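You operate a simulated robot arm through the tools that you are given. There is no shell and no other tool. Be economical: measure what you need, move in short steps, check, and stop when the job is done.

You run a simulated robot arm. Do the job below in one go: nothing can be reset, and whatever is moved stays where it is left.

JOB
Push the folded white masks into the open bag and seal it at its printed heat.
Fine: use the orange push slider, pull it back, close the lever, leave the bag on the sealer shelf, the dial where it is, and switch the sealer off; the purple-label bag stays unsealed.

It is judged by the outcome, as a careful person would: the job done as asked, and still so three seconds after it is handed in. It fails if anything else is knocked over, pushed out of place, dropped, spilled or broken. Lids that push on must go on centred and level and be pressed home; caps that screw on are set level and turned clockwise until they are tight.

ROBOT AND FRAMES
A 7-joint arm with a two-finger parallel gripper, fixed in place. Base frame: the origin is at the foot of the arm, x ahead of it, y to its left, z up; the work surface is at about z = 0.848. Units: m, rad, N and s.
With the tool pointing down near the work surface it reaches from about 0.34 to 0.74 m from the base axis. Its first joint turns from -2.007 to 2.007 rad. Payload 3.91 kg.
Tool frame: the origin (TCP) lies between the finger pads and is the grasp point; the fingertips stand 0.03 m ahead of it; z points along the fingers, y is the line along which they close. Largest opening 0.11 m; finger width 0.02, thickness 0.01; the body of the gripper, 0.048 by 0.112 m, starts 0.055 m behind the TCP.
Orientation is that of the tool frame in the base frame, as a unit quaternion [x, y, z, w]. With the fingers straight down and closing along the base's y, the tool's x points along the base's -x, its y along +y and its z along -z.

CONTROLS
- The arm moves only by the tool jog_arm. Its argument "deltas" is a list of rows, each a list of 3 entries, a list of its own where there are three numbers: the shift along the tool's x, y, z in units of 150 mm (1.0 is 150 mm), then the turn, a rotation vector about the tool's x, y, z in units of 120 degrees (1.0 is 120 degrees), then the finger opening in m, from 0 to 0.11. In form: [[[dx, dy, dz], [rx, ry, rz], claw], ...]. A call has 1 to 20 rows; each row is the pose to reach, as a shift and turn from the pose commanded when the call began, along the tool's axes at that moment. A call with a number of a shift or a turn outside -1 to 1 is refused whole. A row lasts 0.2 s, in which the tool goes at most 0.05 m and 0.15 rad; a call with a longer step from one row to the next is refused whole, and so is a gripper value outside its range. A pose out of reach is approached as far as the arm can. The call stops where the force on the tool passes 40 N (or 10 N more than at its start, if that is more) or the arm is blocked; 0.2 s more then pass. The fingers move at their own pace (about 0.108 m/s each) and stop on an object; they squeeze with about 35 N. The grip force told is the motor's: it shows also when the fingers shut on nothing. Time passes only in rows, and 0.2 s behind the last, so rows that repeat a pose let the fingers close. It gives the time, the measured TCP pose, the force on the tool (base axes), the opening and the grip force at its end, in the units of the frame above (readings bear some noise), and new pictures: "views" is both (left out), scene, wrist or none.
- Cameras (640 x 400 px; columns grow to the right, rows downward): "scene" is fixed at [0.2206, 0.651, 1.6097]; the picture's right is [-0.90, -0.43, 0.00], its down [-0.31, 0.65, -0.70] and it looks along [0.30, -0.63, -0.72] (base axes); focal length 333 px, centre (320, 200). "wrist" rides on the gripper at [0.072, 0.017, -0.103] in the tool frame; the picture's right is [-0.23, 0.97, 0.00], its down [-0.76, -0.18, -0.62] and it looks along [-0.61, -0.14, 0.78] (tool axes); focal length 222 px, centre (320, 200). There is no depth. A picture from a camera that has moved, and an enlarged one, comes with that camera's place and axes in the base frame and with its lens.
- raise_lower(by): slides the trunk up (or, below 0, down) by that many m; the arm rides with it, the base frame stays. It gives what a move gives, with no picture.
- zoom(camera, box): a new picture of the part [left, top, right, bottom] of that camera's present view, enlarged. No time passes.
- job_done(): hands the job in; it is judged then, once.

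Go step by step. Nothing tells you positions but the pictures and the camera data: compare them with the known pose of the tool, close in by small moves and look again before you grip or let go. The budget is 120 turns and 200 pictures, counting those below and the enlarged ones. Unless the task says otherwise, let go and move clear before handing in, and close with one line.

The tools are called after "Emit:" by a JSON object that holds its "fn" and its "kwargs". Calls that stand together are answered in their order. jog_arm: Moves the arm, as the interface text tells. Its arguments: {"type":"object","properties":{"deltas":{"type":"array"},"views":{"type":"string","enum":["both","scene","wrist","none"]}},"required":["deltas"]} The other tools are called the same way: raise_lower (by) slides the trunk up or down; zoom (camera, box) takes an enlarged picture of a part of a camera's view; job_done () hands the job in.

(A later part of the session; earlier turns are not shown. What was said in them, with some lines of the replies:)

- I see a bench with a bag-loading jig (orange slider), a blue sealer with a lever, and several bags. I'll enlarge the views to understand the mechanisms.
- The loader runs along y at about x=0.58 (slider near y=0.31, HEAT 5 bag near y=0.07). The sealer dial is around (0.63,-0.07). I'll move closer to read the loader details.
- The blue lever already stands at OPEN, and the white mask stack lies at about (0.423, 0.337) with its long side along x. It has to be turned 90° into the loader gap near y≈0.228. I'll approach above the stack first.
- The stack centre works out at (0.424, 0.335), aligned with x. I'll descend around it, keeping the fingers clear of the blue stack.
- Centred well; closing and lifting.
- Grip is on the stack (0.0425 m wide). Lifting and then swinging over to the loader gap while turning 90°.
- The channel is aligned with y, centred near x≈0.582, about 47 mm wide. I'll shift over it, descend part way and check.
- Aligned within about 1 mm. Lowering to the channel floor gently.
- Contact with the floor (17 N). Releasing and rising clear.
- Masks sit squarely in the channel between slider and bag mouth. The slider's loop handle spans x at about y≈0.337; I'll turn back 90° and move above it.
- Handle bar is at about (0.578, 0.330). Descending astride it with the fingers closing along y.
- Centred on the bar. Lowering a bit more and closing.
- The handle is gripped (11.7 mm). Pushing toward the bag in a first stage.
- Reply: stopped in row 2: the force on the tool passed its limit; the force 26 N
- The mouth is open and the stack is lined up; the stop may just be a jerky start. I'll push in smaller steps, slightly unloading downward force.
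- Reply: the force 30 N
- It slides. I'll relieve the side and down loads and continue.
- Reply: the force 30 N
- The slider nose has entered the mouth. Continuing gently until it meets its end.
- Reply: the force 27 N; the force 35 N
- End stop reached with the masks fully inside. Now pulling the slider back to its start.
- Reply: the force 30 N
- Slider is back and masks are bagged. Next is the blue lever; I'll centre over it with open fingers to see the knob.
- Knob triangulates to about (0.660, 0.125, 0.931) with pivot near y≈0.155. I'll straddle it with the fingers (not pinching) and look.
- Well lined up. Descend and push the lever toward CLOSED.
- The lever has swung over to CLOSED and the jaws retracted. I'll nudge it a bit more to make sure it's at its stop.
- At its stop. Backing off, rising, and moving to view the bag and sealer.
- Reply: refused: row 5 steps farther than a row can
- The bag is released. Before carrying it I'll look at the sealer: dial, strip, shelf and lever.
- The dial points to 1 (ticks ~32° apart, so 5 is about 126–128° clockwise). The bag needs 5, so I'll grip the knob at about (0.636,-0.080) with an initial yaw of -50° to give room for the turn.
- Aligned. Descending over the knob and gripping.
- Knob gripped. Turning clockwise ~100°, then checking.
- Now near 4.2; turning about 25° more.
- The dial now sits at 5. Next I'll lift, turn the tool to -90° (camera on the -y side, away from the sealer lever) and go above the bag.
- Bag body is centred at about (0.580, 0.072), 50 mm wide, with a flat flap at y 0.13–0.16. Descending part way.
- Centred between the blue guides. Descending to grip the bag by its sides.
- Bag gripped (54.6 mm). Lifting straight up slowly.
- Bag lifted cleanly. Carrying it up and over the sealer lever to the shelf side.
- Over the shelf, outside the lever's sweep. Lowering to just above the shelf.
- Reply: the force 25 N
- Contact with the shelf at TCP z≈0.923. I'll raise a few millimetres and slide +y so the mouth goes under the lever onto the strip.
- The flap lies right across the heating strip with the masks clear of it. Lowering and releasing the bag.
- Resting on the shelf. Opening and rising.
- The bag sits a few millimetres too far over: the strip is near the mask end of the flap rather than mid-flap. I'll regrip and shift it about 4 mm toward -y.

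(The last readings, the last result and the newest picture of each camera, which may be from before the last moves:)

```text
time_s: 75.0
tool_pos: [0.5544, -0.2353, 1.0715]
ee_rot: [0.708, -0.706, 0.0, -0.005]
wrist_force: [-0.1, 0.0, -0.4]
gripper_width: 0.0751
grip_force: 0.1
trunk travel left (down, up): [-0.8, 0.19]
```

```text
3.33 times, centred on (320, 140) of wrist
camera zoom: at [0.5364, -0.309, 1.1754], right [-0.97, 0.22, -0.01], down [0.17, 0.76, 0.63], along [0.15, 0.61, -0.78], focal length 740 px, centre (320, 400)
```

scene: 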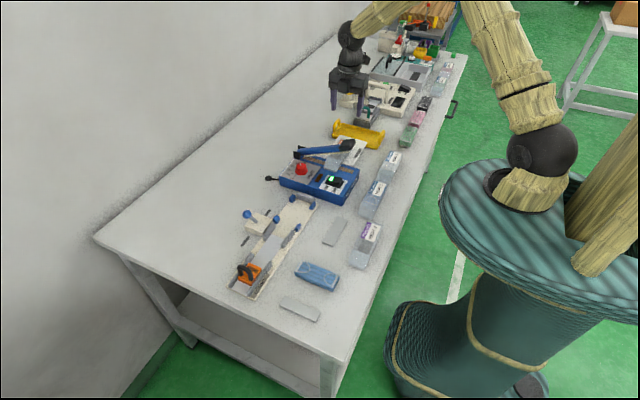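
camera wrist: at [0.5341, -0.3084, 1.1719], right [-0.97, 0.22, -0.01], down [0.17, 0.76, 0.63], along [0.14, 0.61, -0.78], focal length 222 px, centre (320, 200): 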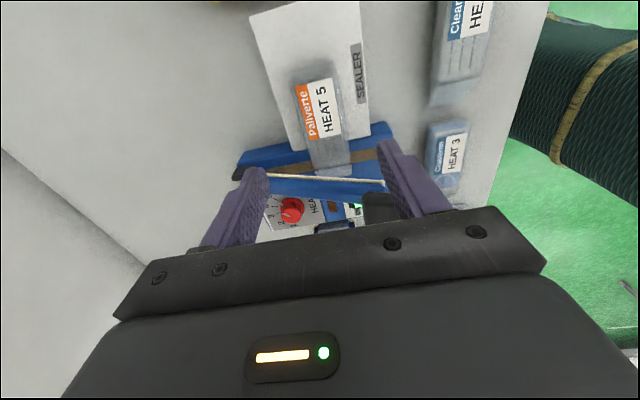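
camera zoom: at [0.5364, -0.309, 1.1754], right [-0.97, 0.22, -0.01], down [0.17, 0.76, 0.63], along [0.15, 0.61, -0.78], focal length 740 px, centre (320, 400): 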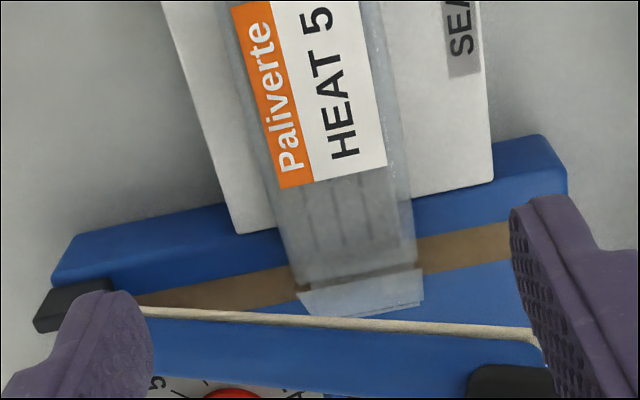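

Bag position is good: the strip runs mid-flap. Now I'll close the fingers and move over the lever's black handle at about (0.50,-0.138).

Emit:
{"fn": "jog_arm", "kwargs": {"deltas": [[[0, 0.1, -0.1], [0, 0, 0], 0.0], [[-0.2, 0.2, -0.1], [0, 0, 0], 0.0], [[-0.4, 0.35, -0.1], [0, 0, 0], 0.0], [[-0.65, 0.36, -0.1], [0, 0, 0], 0.0], [[-0.65, 0.36, -0.1], [0, 0, 0], 0.0]]}}

Emit:
{"fn": "zoom", "kwargs": {"camera": "wrist", "box": [220, 60, 420, 240]}}

Emit:
{"fn": "zoom", "kwargs": {"camera": "scene", "box": [290, 90, 390, 190]}}

```text
time_s: 76.2
tool_pos: [0.4989, -0.1437, 1.0878]
ee_rot: [0.707, -0.707, 0.0, -0.005]
wrist_force: [0.1, 0.9, -0.3]
gripper_width: 0.0
grip_force: 35.1
trunk travel left (down, up): [-0.8, 0.19]
camera wrist: at [0.4822, -0.2161, 1.1897], right [-0.97, 0.23, -0.01], down [0.17, 0.76, 0.63], along [0.15, 0.61, -0.78], focal length 222 px, centre (320, 200)
```

scene: 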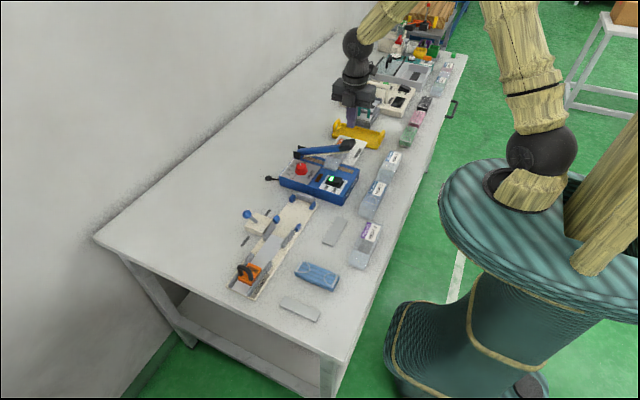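
wrist: 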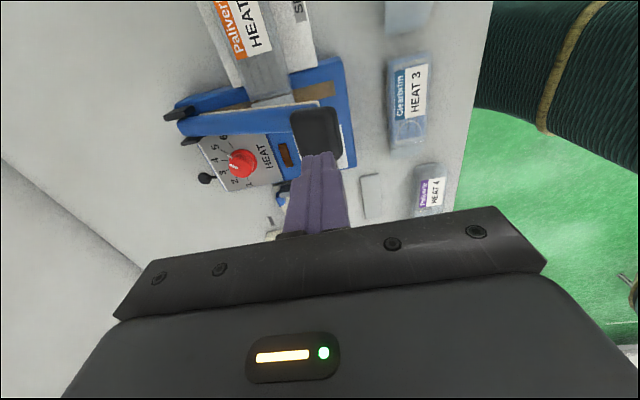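

```text
2.22 times, centred on (320, 150) of wrist
camera zoom: at [0.4822, -0.2161, 1.1897], right [-0.97, 0.23, -0.01], down [0.17, 0.76, 0.63], along [0.15, 0.61, -0.78], focal length 494 px, centre (320, 311)
```

zoom: 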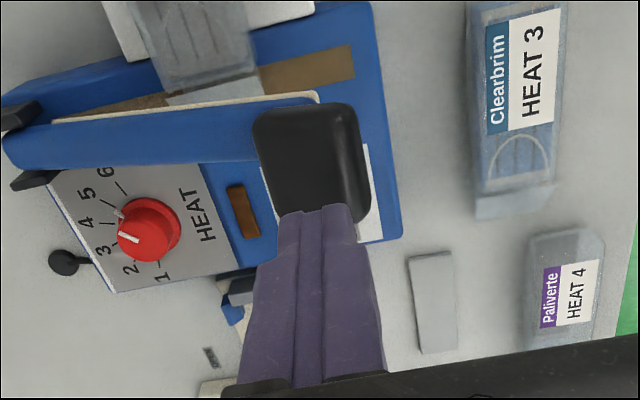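

```text
4.00 times, centred on (340, 140) of scene
camera zoom: at [0.2206, 0.651, 1.6097], right [-0.9, -0.43, 0.0], down [-0.31, 0.65, -0.7], along [0.3, -0.63, -0.72], focal length 1332 px, centre (240, 440)
```

zoom: 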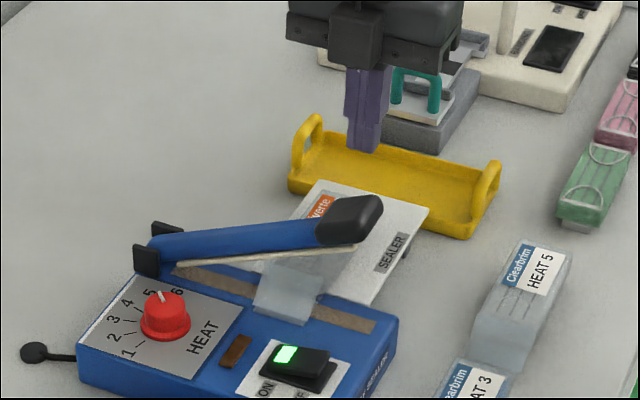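

The closed fingers are right over the handle. Pressing the lever down.

Emit:
{"fn": "jog_arm", "kwargs": {"deltas": [[[0, 0, 0.15], [0, 0, 0], 0.0], [[0, 0, 0.25], [0, 0, 0], 0.0], [[0, 0, 0.32], [0, 0, 0], 0.0], [[0, 0, 0.39], [0, 0, 0], 0.0], [[0, 0, 0.46], [0, 0, 0], 0.0], [[0, 0, 0.53], [0, 0, 0], 0.0], [[0, 0, 0.6], [0, 0, 0], 0.0], [[0, 0, 0.67], [0, 0, 0], 0.0]]}}

Emit:
{"fn": "zoom", "kwargs": {"camera": "scene", "box": [290, 90, 390, 190]}}

```text
time_s: 78.0
tool_pos: [0.4996, -0.1373, 0.9891]
ee_rot: [0.708, -0.706, 0.0, -0.005]
wrist_force: [-0.6, -0.7, 1.0]
gripper_width: 0.0
grip_force: 34.6
trunk travel left (down, up): [-0.8, 0.19]
camera wrist: at [0.4827, -0.211, 1.0907], right [-0.97, 0.22, -0.01], down [0.17, 0.76, 0.63], along [0.14, 0.61, -0.78], focal length 222 px, centre (320, 200)
```

scene: 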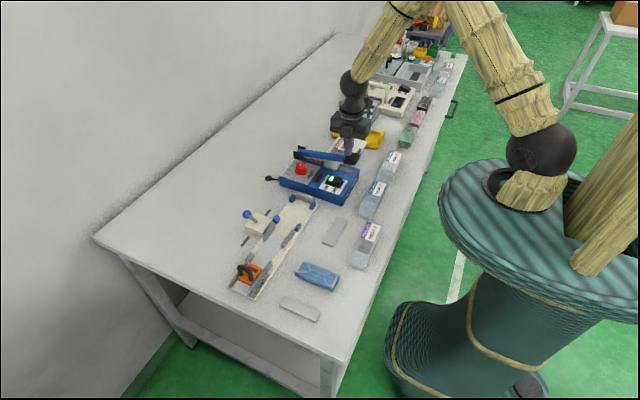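
wrist: 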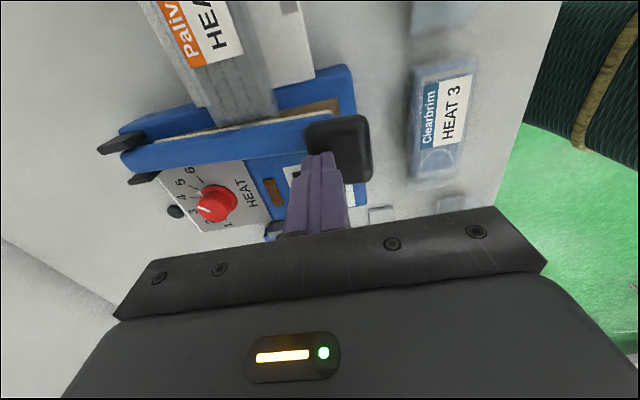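

```text
4.00 times, centred on (340, 140) of scene
camera zoom: at [0.2206, 0.651, 1.6097], right [-0.9, -0.43, 0.0], down [-0.31, 0.65, -0.7], along [0.3, -0.63, -0.72], focal length 1332 px, centre (240, 440)
```

zoom: 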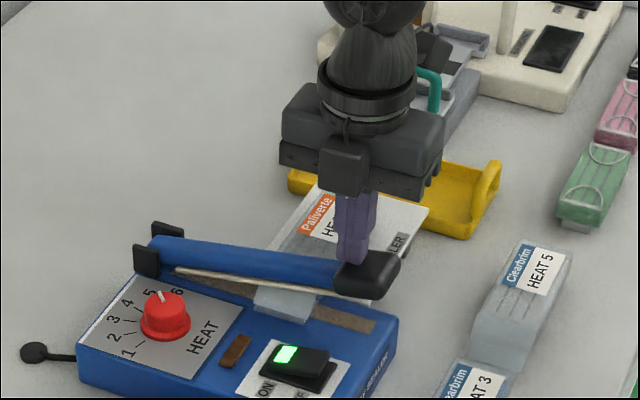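

The lever goes down smoothly. Continuing until it bears on the strip.

Emit:
{"fn": "jog_arm", "kwargs": {"deltas": [[[0.02, 0.02, 0.07], [0, 0, 0], 0.0], [[0.02, 0.04, 0.14], [0, 0, 0], 0.0], [[0.02, 0.05, 0.19], [0, 0, 0], 0.0], [[0.02, 0.05, 0.23], [0, 0, 0], 0.0], [[0.02, 0.05, 0.27], [0, 0, 0], 0.0], [[0.02, 0.05, 0.3], [0, 0, 0], 0.0], [[0.02, 0.05, 0.33], [0, 0, 0], 0.0]]}}

Emit:
{"fn": "zoom", "kwargs": {"camera": "scene", "box": [290, 110, 390, 210]}}

```text
time_s: 79.1
tool_pos: [0.492, -0.1409, 0.957]
ee_rot: [0.708, -0.706, 0.005, -0.006]
wrist_force: [-9.1, 4.1, 27.5]
gripper_width: 0.0001
grip_force: 34.6
trunk travel left (down, up): [-0.8, 0.19]
stopped in row 5: the force on the tool passed its limit (the readings are from after the stop); the commanded pose is now the measured one
camera wrist: at [0.4742, -0.214, 1.0597], right [-0.97, 0.22, -0.02], down [0.17, 0.76, 0.63], along [0.15, 0.61, -0.78], focal length 222 px, centre (320, 200)
```

scene: 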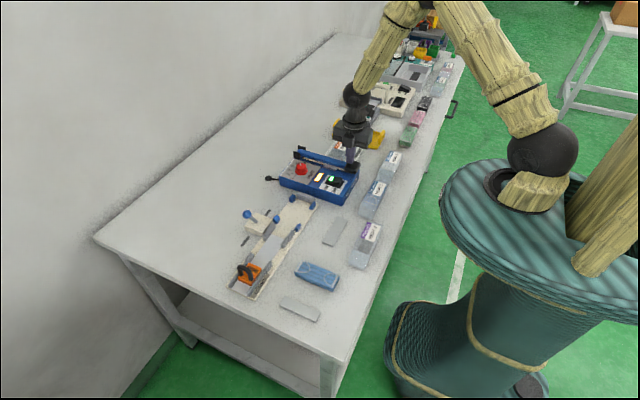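
wrist: 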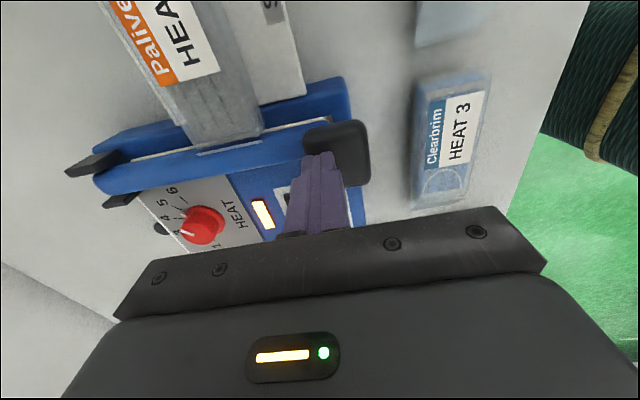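

```text
4.00 times, centred on (340, 160) of scene
camera zoom: at [0.2206, 0.651, 1.6097], right [-0.9, -0.43, 0.0], down [-0.31, 0.65, -0.7], along [0.3, -0.63, -0.72], focal length 1332 px, centre (240, 360)
```

zoom: 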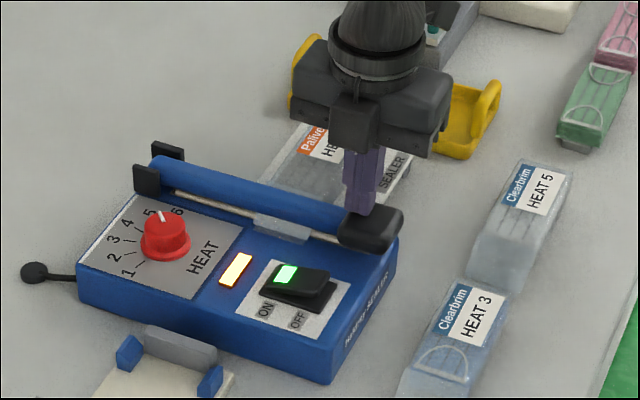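

The lever is closed and the heating lamp is lit. Holding it down until the lamp goes out.

Emit:
{"fn": "jog_arm", "kwargs": {"deltas": [[[0, 0, 0.005], [0, 0, 0], 0.0], [[0, 0, 0.005], [0, 0, 0], 0.0], [[0, 0, 0.005], [0, 0, 0], 0.0], [[0, 0, 0.005], [0, 0, 0], 0.0], [[0, 0, 0.005], [0, 0, 0], 0.0], [[0, 0, 0.005], [0, 0, 0], 0.0], [[0, 0, 0.005], [0, 0, 0], 0.0], [[0, 0, 0.005], [0, 0, 0], 0.0], [[0, 0, 0.005], [0, 0, 0], 0.0], [[0, 0, 0.005], [0, 0, 0], 0.0]], "views": "scene"}}

Emit:
{"fn": "zoom", "kwargs": {"camera": "scene", "box": [290, 110, 390, 210]}}

```text
time_s: 79.7
tool_pos: [0.4919, -0.1416, 0.9567]
ee_rot: [0.708, -0.706, 0.006, -0.006]
wrist_force: [-11.7, 3.9, 27.8]
gripper_width: 0.0
grip_force: 34.9
trunk travel left (down, up): [-0.8, 0.19]
stopped in row 2: the force on the tool passed its limit (the readings are from after the stop); the commanded pose is now the measured one
```

scene: 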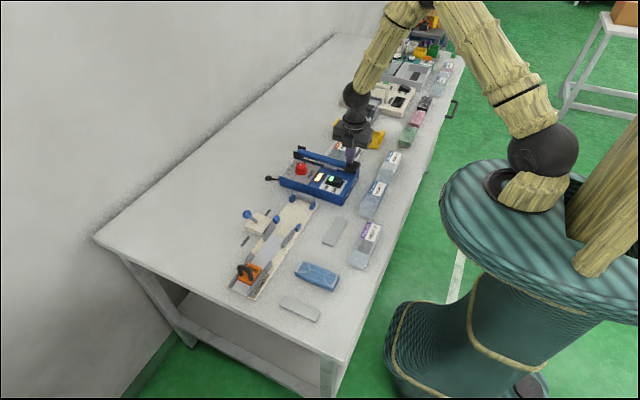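

```text
4.00 times, centred on (340, 160) of scene
camera zoom: at [0.2206, 0.651, 1.6097], right [-0.9, -0.43, 0.0], down [-0.31, 0.65, -0.7], along [0.3, -0.63, -0.72], focal length 1332 px, centre (240, 360)
```

zoom: 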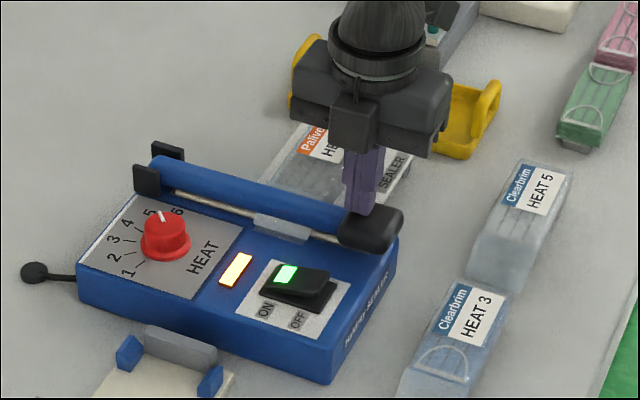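

Emit:
{"fn": "jog_arm", "kwargs": {"deltas": [[[0, 0, -0.003], [0, 0, 0], 0.0], [[0, 0, -0.003], [0, 0, 0], 0.0], [[0, 0, -0.003], [0, 0, 0], 0.0], [[0, 0, -0.003], [0, 0, 0], 0.0], [[0, 0, -0.003], [0, 0, 0], 0.0], [[0, 0, -0.003], [0, 0, 0], 0.0], [[0, 0, -0.003], [0, 0, 0], 0.0], [[0, 0, -0.003], [0, 0, 0], 0.0], [[0, 0, -0.003], [0, 0, 0], 0.0], [[0, 0, -0.003], [0, 0, 0], 0.0]], "views": "none"}}

Emit:
{"fn": "zoom", "kwargs": {"camera": "scene", "box": [290, 110, 390, 210]}}

```text
time_s: 81.9
tool_pos: [0.493, -0.1419, 0.9564]
ee_rot: [0.708, -0.706, 0.006, -0.008]
wrist_force: [-10.3, 5.4, 27.7]
gripper_width: 0.0
grip_force: 35.1
trunk travel left (down, up): [-0.8, 0.19]
```

```text
4.00 times, centred on (340, 160) of scene
camera zoom: at [0.2206, 0.651, 1.6097], right [-0.9, -0.43, 0.0], down [-0.31, 0.65, -0.7], along [0.3, -0.63, -0.72], focal length 1332 px, centre (240, 360)
```

zoom: 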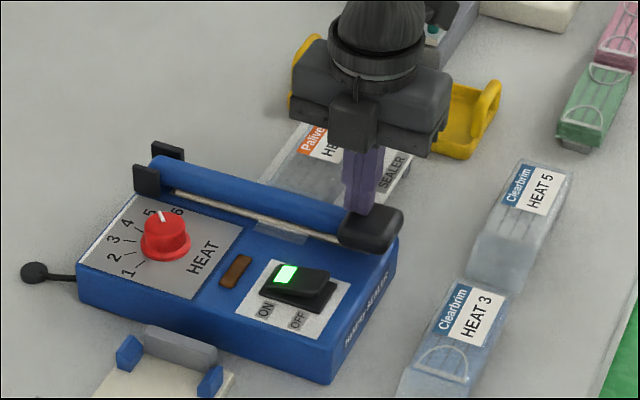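

The lamp went out and the flap is pressed flat, so the seal is made. Raising off the lever to see how it behaves.

Emit:
{"fn": "jog_arm", "kwargs": {"deltas": [[[0, 0, -0.03], [0, 0, 0], 0.0], [[0, 0, -0.1], [0, 0, 0], 0.0], [[0, 0, -0.2], [0, 0, 0], 0.0], [[0, 0, -0.35], [0, 0, 0], 0.0], [[0, 0, -0.6], [0, 0, 0], 0.0], [[0, 0, -0.8], [0, 0, 0], 0.0]], "views": "wrist"}}

Emit:
{"fn": "zoom", "kwargs": {"camera": "scene", "box": [290, 110, 390, 210]}}

Emit:
{"fn": "zoom", "kwargs": {"camera": "wrist", "box": [200, 40, 420, 220]}}

```text
time_s: 83.3
tool_pos: [0.4928, -0.1413, 1.0761]
ee_rot: [0.709, -0.706, 0.005, -0.005]
wrist_force: [-0.5, -0.1, 0.8]
gripper_width: 0.0002
grip_force: 35.2
trunk travel left (down, up): [-0.8, 0.19]
camera wrist: at [0.475, -0.2145, 1.1772], right [-0.97, 0.22, -0.01], down [0.17, 0.76, 0.63], along [0.15, 0.61, -0.78], focal length 222 px, centre (320, 200)
```

wrist: 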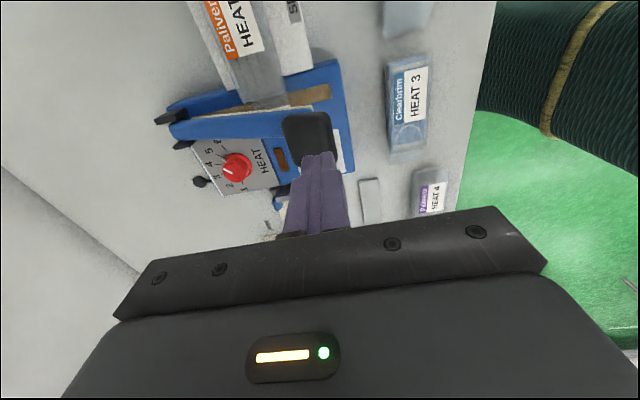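

```text
4.00 times, centred on (340, 160) of scene
camera zoom: at [0.2206, 0.651, 1.6097], right [-0.9, -0.43, 0.0], down [-0.31, 0.65, -0.7], along [0.3, -0.63, -0.72], focal length 1332 px, centre (240, 360)
```

zoom: 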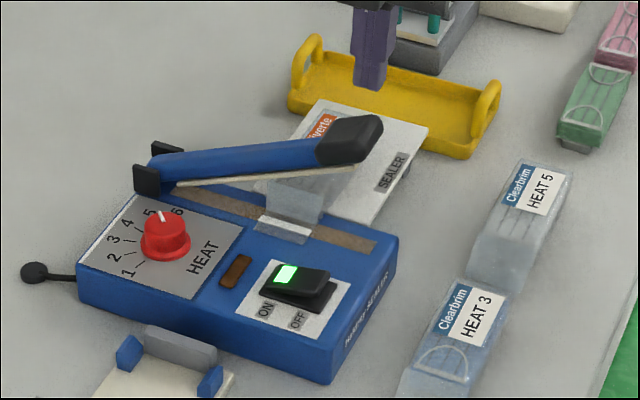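

```text
2.22 times, centred on (310, 130) of wrist
camera zoom: at [0.475, -0.2145, 1.1772], right [-0.97, 0.22, -0.01], down [0.17, 0.76, 0.63], along [0.15, 0.61, -0.78], focal length 494 px, centre (342, 356)
```

zoom: 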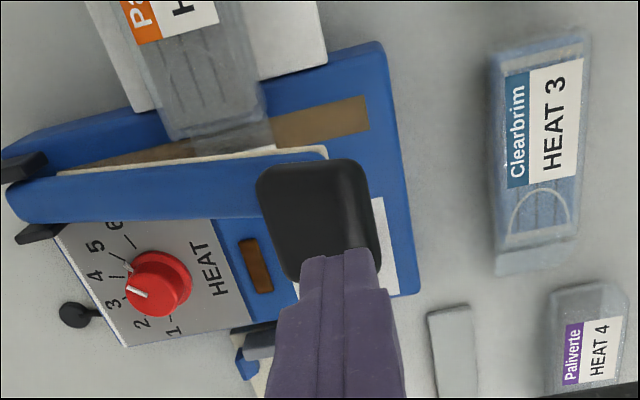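

The lever springs back up by itself and the bag stays put. To switch off, I'll turn the tool to +90° (so neither body nor camera is near the lever handle) and move over the rocker's OFF end at about (0.494,-0.076).

Emit:
{"fn": "jog_arm", "kwargs": {"deltas": [[[0, 0, -0.15], [0, 0, 0.07], 0.0], [[-0.1, 0, -0.3], [0, 0, 0.14], 0.0], [[-0.2, 0, -0.3], [0, 0, 0.21], 0.0], [[-0.3, 0, -0.3], [0, 0, 0.28], 0.0], [[-0.4, 0, -0.3], [0, 0, 0.35], 0.0], [[-0.43, 0, -0.3], [0, 0, 0.42], 0.0], [[-0.43, 0, -0.3], [0, 0, 0.49], 0.0], [[-0.43, 0, -0.3], [0, 0, 0.56], 0.0], [[-0.43, 0, -0.3], [0, 0, 0.63], 0.0], [[-0.43, 0, -0.3], [0, 0, 0.7], 0.0], [[-0.43, 0, -0.3], [0, 0, 0.75], 0.0], [[-0.43, 0, -0.3], [0, 0, 0.75], 0.0]], "views": "wrist"}}

Emit:
{"fn": "zoom", "kwargs": {"camera": "wrist", "box": [200, 0, 440, 180]}}

```text
time_s: 85.9
tool_pos: [0.4909, -0.0771, 1.1201]
ee_rot: [-0.001, 1.0, 0.002, 0.008]
wrist_force: [0.1, -0.1, 0.2]
gripper_width: 0.0
grip_force: 35.3
trunk travel left (down, up): [-0.8, 0.19]
camera wrist: at [0.4184, -0.061, 1.2215], right [0.23, 0.97, 0.01], down [0.75, -0.18, 0.63], along [0.62, -0.14, -0.77], focal length 222 px, centre (320, 200)
```

wrist: 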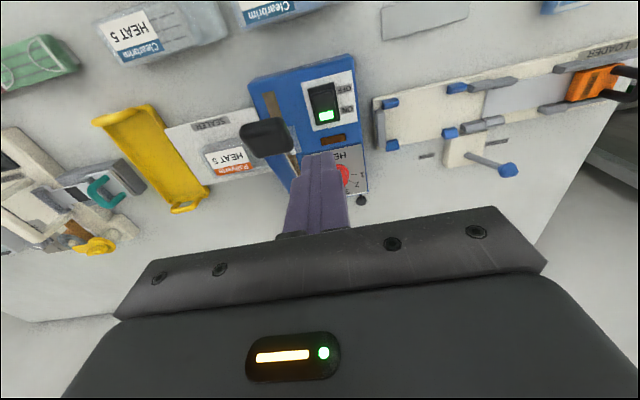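

```text
2.22 times, centred on (320, 90) of wrist
camera zoom: at [0.4184, -0.061, 1.2215], right [0.23, 0.97, 0.01], down [0.75, -0.18, 0.63], along [0.62, -0.14, -0.77], focal length 494 px, centre (320, 444)
```

zoom: 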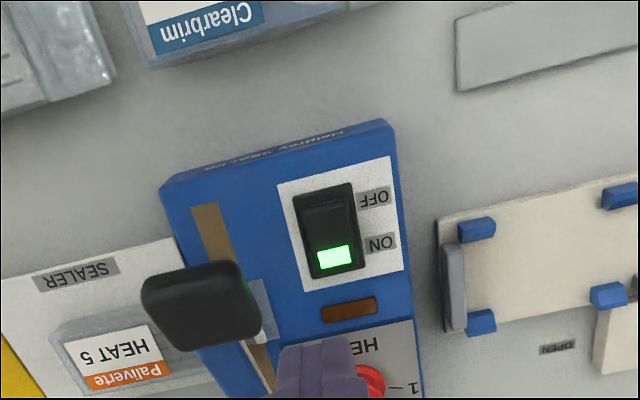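

Emit:
{"fn": "jog_arm", "kwargs": {"deltas": [[[-0.02, 0, 0], [0, 0, 0.07], 0.0], [[-0.02, 0, 0], [0, 0, 0.14], 0.0], [[-0.02, 0, 0], [0, 0, 0.21], 0.0], [[-0.02, 0, 0], [0, 0, 0.28], 0.0], [[-0.02, 0, 0], [0, 0, 0.35], 0.0], [[-0.02, 0, 0], [0, 0, 0.42], 0.0], [[-0.02, 0, 0], [0, 0, 0.49], 0.0], [[-0.02, 0, 0], [0, 0, 0.56], 0.0], [[-0.02, 0, 0], [0, 0, 0.63], 0.0], [[-0.02, 0, 0], [0, 0, 0.7], 0.0], [[-0.02, 0, 0.2], [0, 0, 0.75], 0.0], [[-0.02, 0, 0.4], [0, 0, 0.75], 0.0], [[-0.02, 0, 0.6], [0, 0, 0.75], 0.0], [[-0.02, 0, 0.85], [0, 0, 0.75], 0.0], [[-0.02, 0, 0.95], [0, 0, 0.75], 0.0], [[-0.02, 0, 0.95], [0, 0, 0.75], 0.0]], "views": "wrist"}}

Emit:
{"fn": "zoom", "kwargs": {"camera": "wrist", "box": [200, 60, 440, 240]}}

Emit:
{"fn": "zoom", "kwargs": {"camera": "scene", "box": [300, 130, 380, 210]}}

```text
time_s: 89.3
tool_pos: [0.4967, -0.0804, 0.9808]
ee_rot: [0.706, 0.708, 0.007, 0.004]
wrist_force: [-0.2, 0.1, 0.1]
gripper_width: 0.0001
grip_force: 34.8
trunk travel left (down, up): [-0.8, 0.19]
camera wrist: at [0.5126, -0.0084, 1.0851], right [0.97, -0.22, 0.01], down [-0.19, -0.76, 0.62], along [-0.13, -0.61, -0.79], focal length 222 px, centre (320, 200)
```

wrist: 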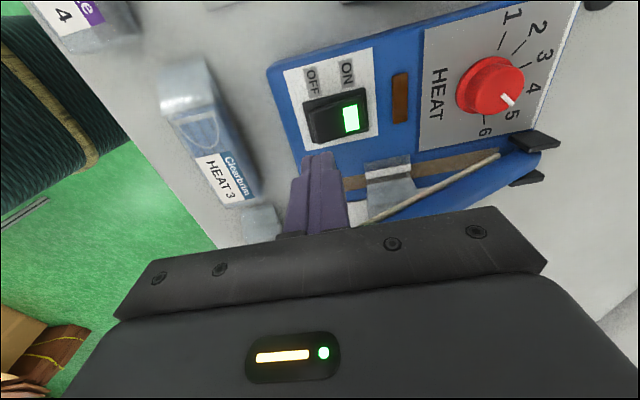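

```text
2.22 times, centred on (320, 150) of wrist
camera zoom: at [0.5126, -0.0084, 1.0851], right [0.97, -0.22, 0.01], down [-0.19, -0.76, 0.62], along [-0.13, -0.61, -0.79], focal length 494 px, centre (320, 311)
```

zoom: 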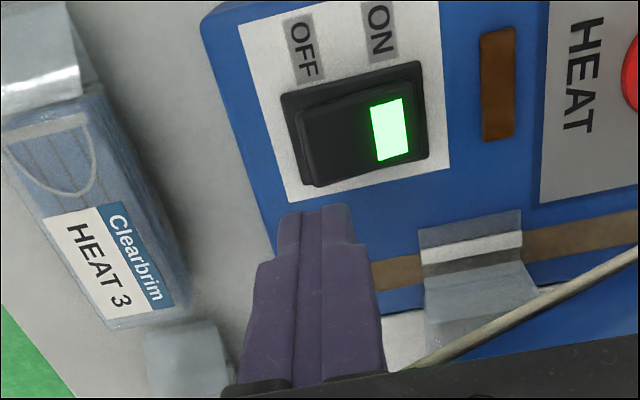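

```text
5.00 times, centred on (340, 170) of scene
camera zoom: at [0.2206, 0.651, 1.6097], right [-0.9, -0.43, 0.0], down [-0.31, 0.65, -0.7], along [0.3, -0.63, -0.72], focal length 1665 px, centre (220, 350)
```

zoom: 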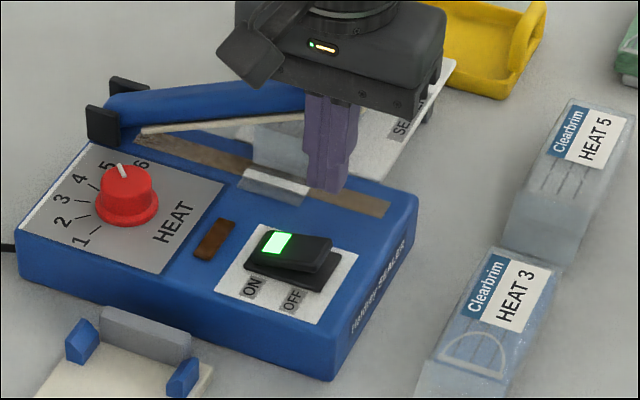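

Over the OFF end; shifting a few millimetres and pressing down.

Emit:
{"fn": "jog_arm", "kwargs": {"deltas": [[[0.04, -0.012, 0.12], [0, 0, 0], 0.0], [[0.045, -0.012, 0.24], [0, 0, 0], 0.0], [[0.045, -0.012, 0.28], [0, 0, 0], 0.0], [[0.045, -0.012, 0.31], [0, 0, 0], 0.0], [[0.045, -0.012, 0.34], [0, 0, 0], 0.0], [[0.045, -0.012, 0.37], [0, 0, 0], 0.0]], "views": "wrist"}}

Emit:
{"fn": "zoom", "kwargs": {"camera": "scene", "box": [300, 130, 380, 210]}}

```text
time_s: 90.8
tool_pos: [0.4955, -0.0698, 0.9276]
ee_rot: [0.705, 0.709, 0.009, 0.007]
wrist_force: [-10.3, 0.9, 28.5]
gripper_width: 0.0
grip_force: 34.3
trunk travel left (down, up): [-0.8, 0.19]
stopped in row 6: the force on the tool passed its limit (the readings are from after the stop); the commanded pose is now the measured one
camera wrist: at [0.5101, 0.0017, 1.0316], right [0.97, -0.22, 0.02], down [-0.19, -0.76, 0.62], along [-0.12, -0.6, -0.79], focal length 222 px, centre (320, 200)
```

wrist: 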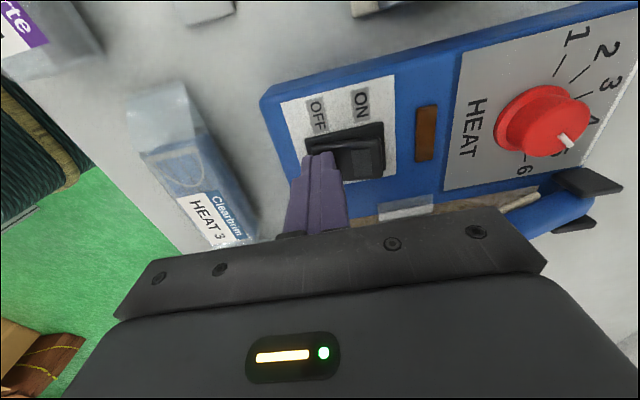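

```text
5.00 times, centred on (340, 170) of scene
camera zoom: at [0.2206, 0.651, 1.6097], right [-0.9, -0.43, 0.0], down [-0.31, 0.65, -0.7], along [0.3, -0.63, -0.72], focal length 1665 px, centre (220, 350)
```

zoom: 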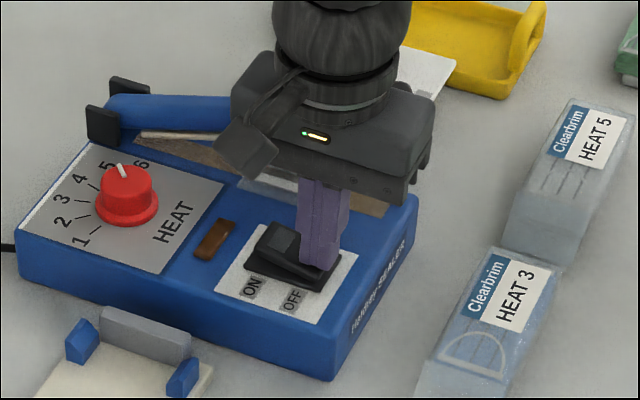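

The rocker has flipped and its light is out. Rising clear and checking the whole scene.

Emit:
{"fn": "jog_arm", "kwargs": {"deltas": [[[0, 0, -0.1], [0, 0, 0], 0.0], [[0, 0, -0.3], [0, 0, 0], 0.0], [[0, 0, -0.6], [0, 0, 0], 0.0], [[0, 0, -0.9], [0, 0, 0], 0.02], [[0.25, -0.15, -1.0], [0, 0, 0], 0.05], [[0.5, -0.3, -1.0], [0, 0, 0], 0.05], [[0.75, -0.45, -1.0], [0, 0, 0], 0.05]]}}

Emit:
{"fn": "zoom", "kwargs": {"camera": "scene", "box": [290, 120, 390, 220]}}

Emit:
{"fn": "zoom", "kwargs": {"camera": "scene", "box": [220, 180, 400, 330]}}

```text
time_s: 92.4
tool_pos: [0.4256, 0.0443, 1.0722]
ee_rot: [0.706, 0.708, 0.008, 0.008]
wrist_force: [0.6, 0.8, -1.2]
gripper_width: 0.0502
grip_force: 0.0
trunk travel left (down, up): [-0.8, 0.19]
camera wrist: at [0.4406, 0.117, 1.1758], right [0.97, -0.22, 0.02], down [-0.19, -0.76, 0.62], along [-0.12, -0.61, -0.79], focal length 222 px, centre (320, 200)
```

scene: 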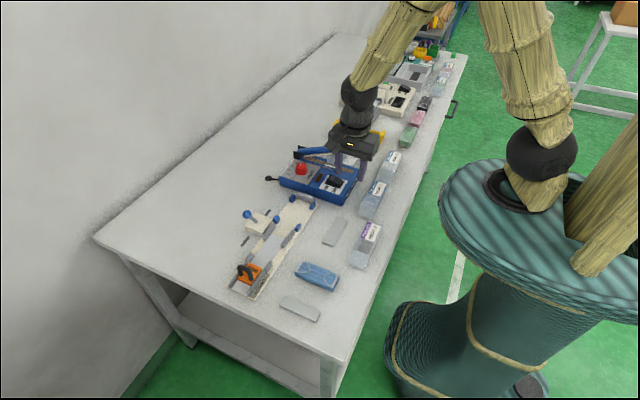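
wrist: 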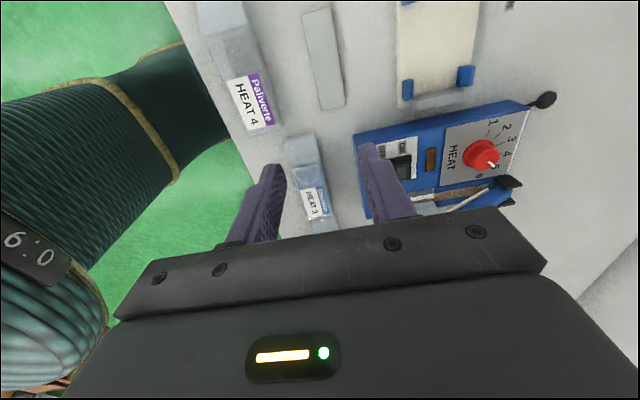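

```text
4.00 times, centred on (340, 170) of scene
camera zoom: at [0.2206, 0.651, 1.6097], right [-0.9, -0.43, 0.0], down [-0.31, 0.65, -0.7], along [0.3, -0.63, -0.72], focal length 1332 px, centre (240, 320)
```

zoom: 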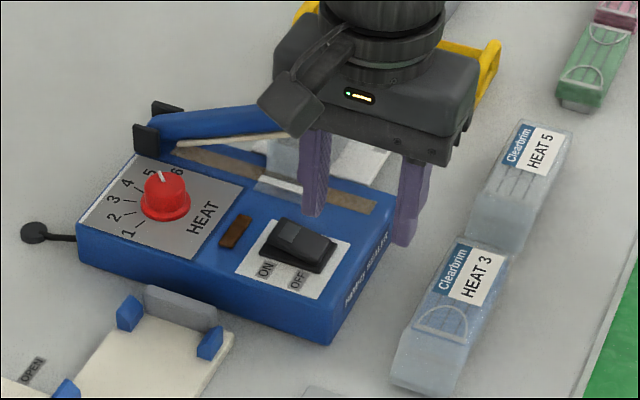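

```text
2.67 times, centred on (310, 255) of scene
camera zoom: at [0.2206, 0.651, 1.6097], right [-0.9, -0.43, 0.0], down [-0.31, 0.65, -0.7], along [0.3, -0.63, -0.72], focal length 888 px, centre (347, 53)
```

zoom: 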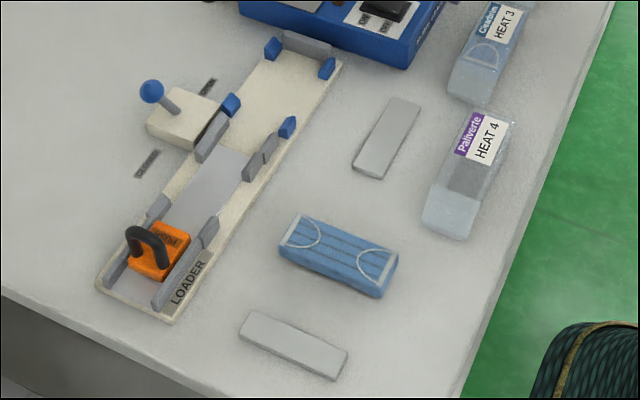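

Everything checks out: the bag is sealed on the shelf, the dial is at 5, the switch is off, the slider is back, the loader lever is closed, the other items are undisturbed, and the gripper is empty and clear.

Emit:
{"fn": "job_done", "kwargs": {}}

```text
The job is handed in.
```

The white masks are sealed in the orange-label HEAT 5 bag. I turned the dial from 1 to 5 to match the label and left it there. The bag is on the sealer shelf, the slider is pulled back, the loader lever is at CLOSED, the sealer is off, and the purple-label bag was not touched. The sealer's own lever sprang back up after the seal.
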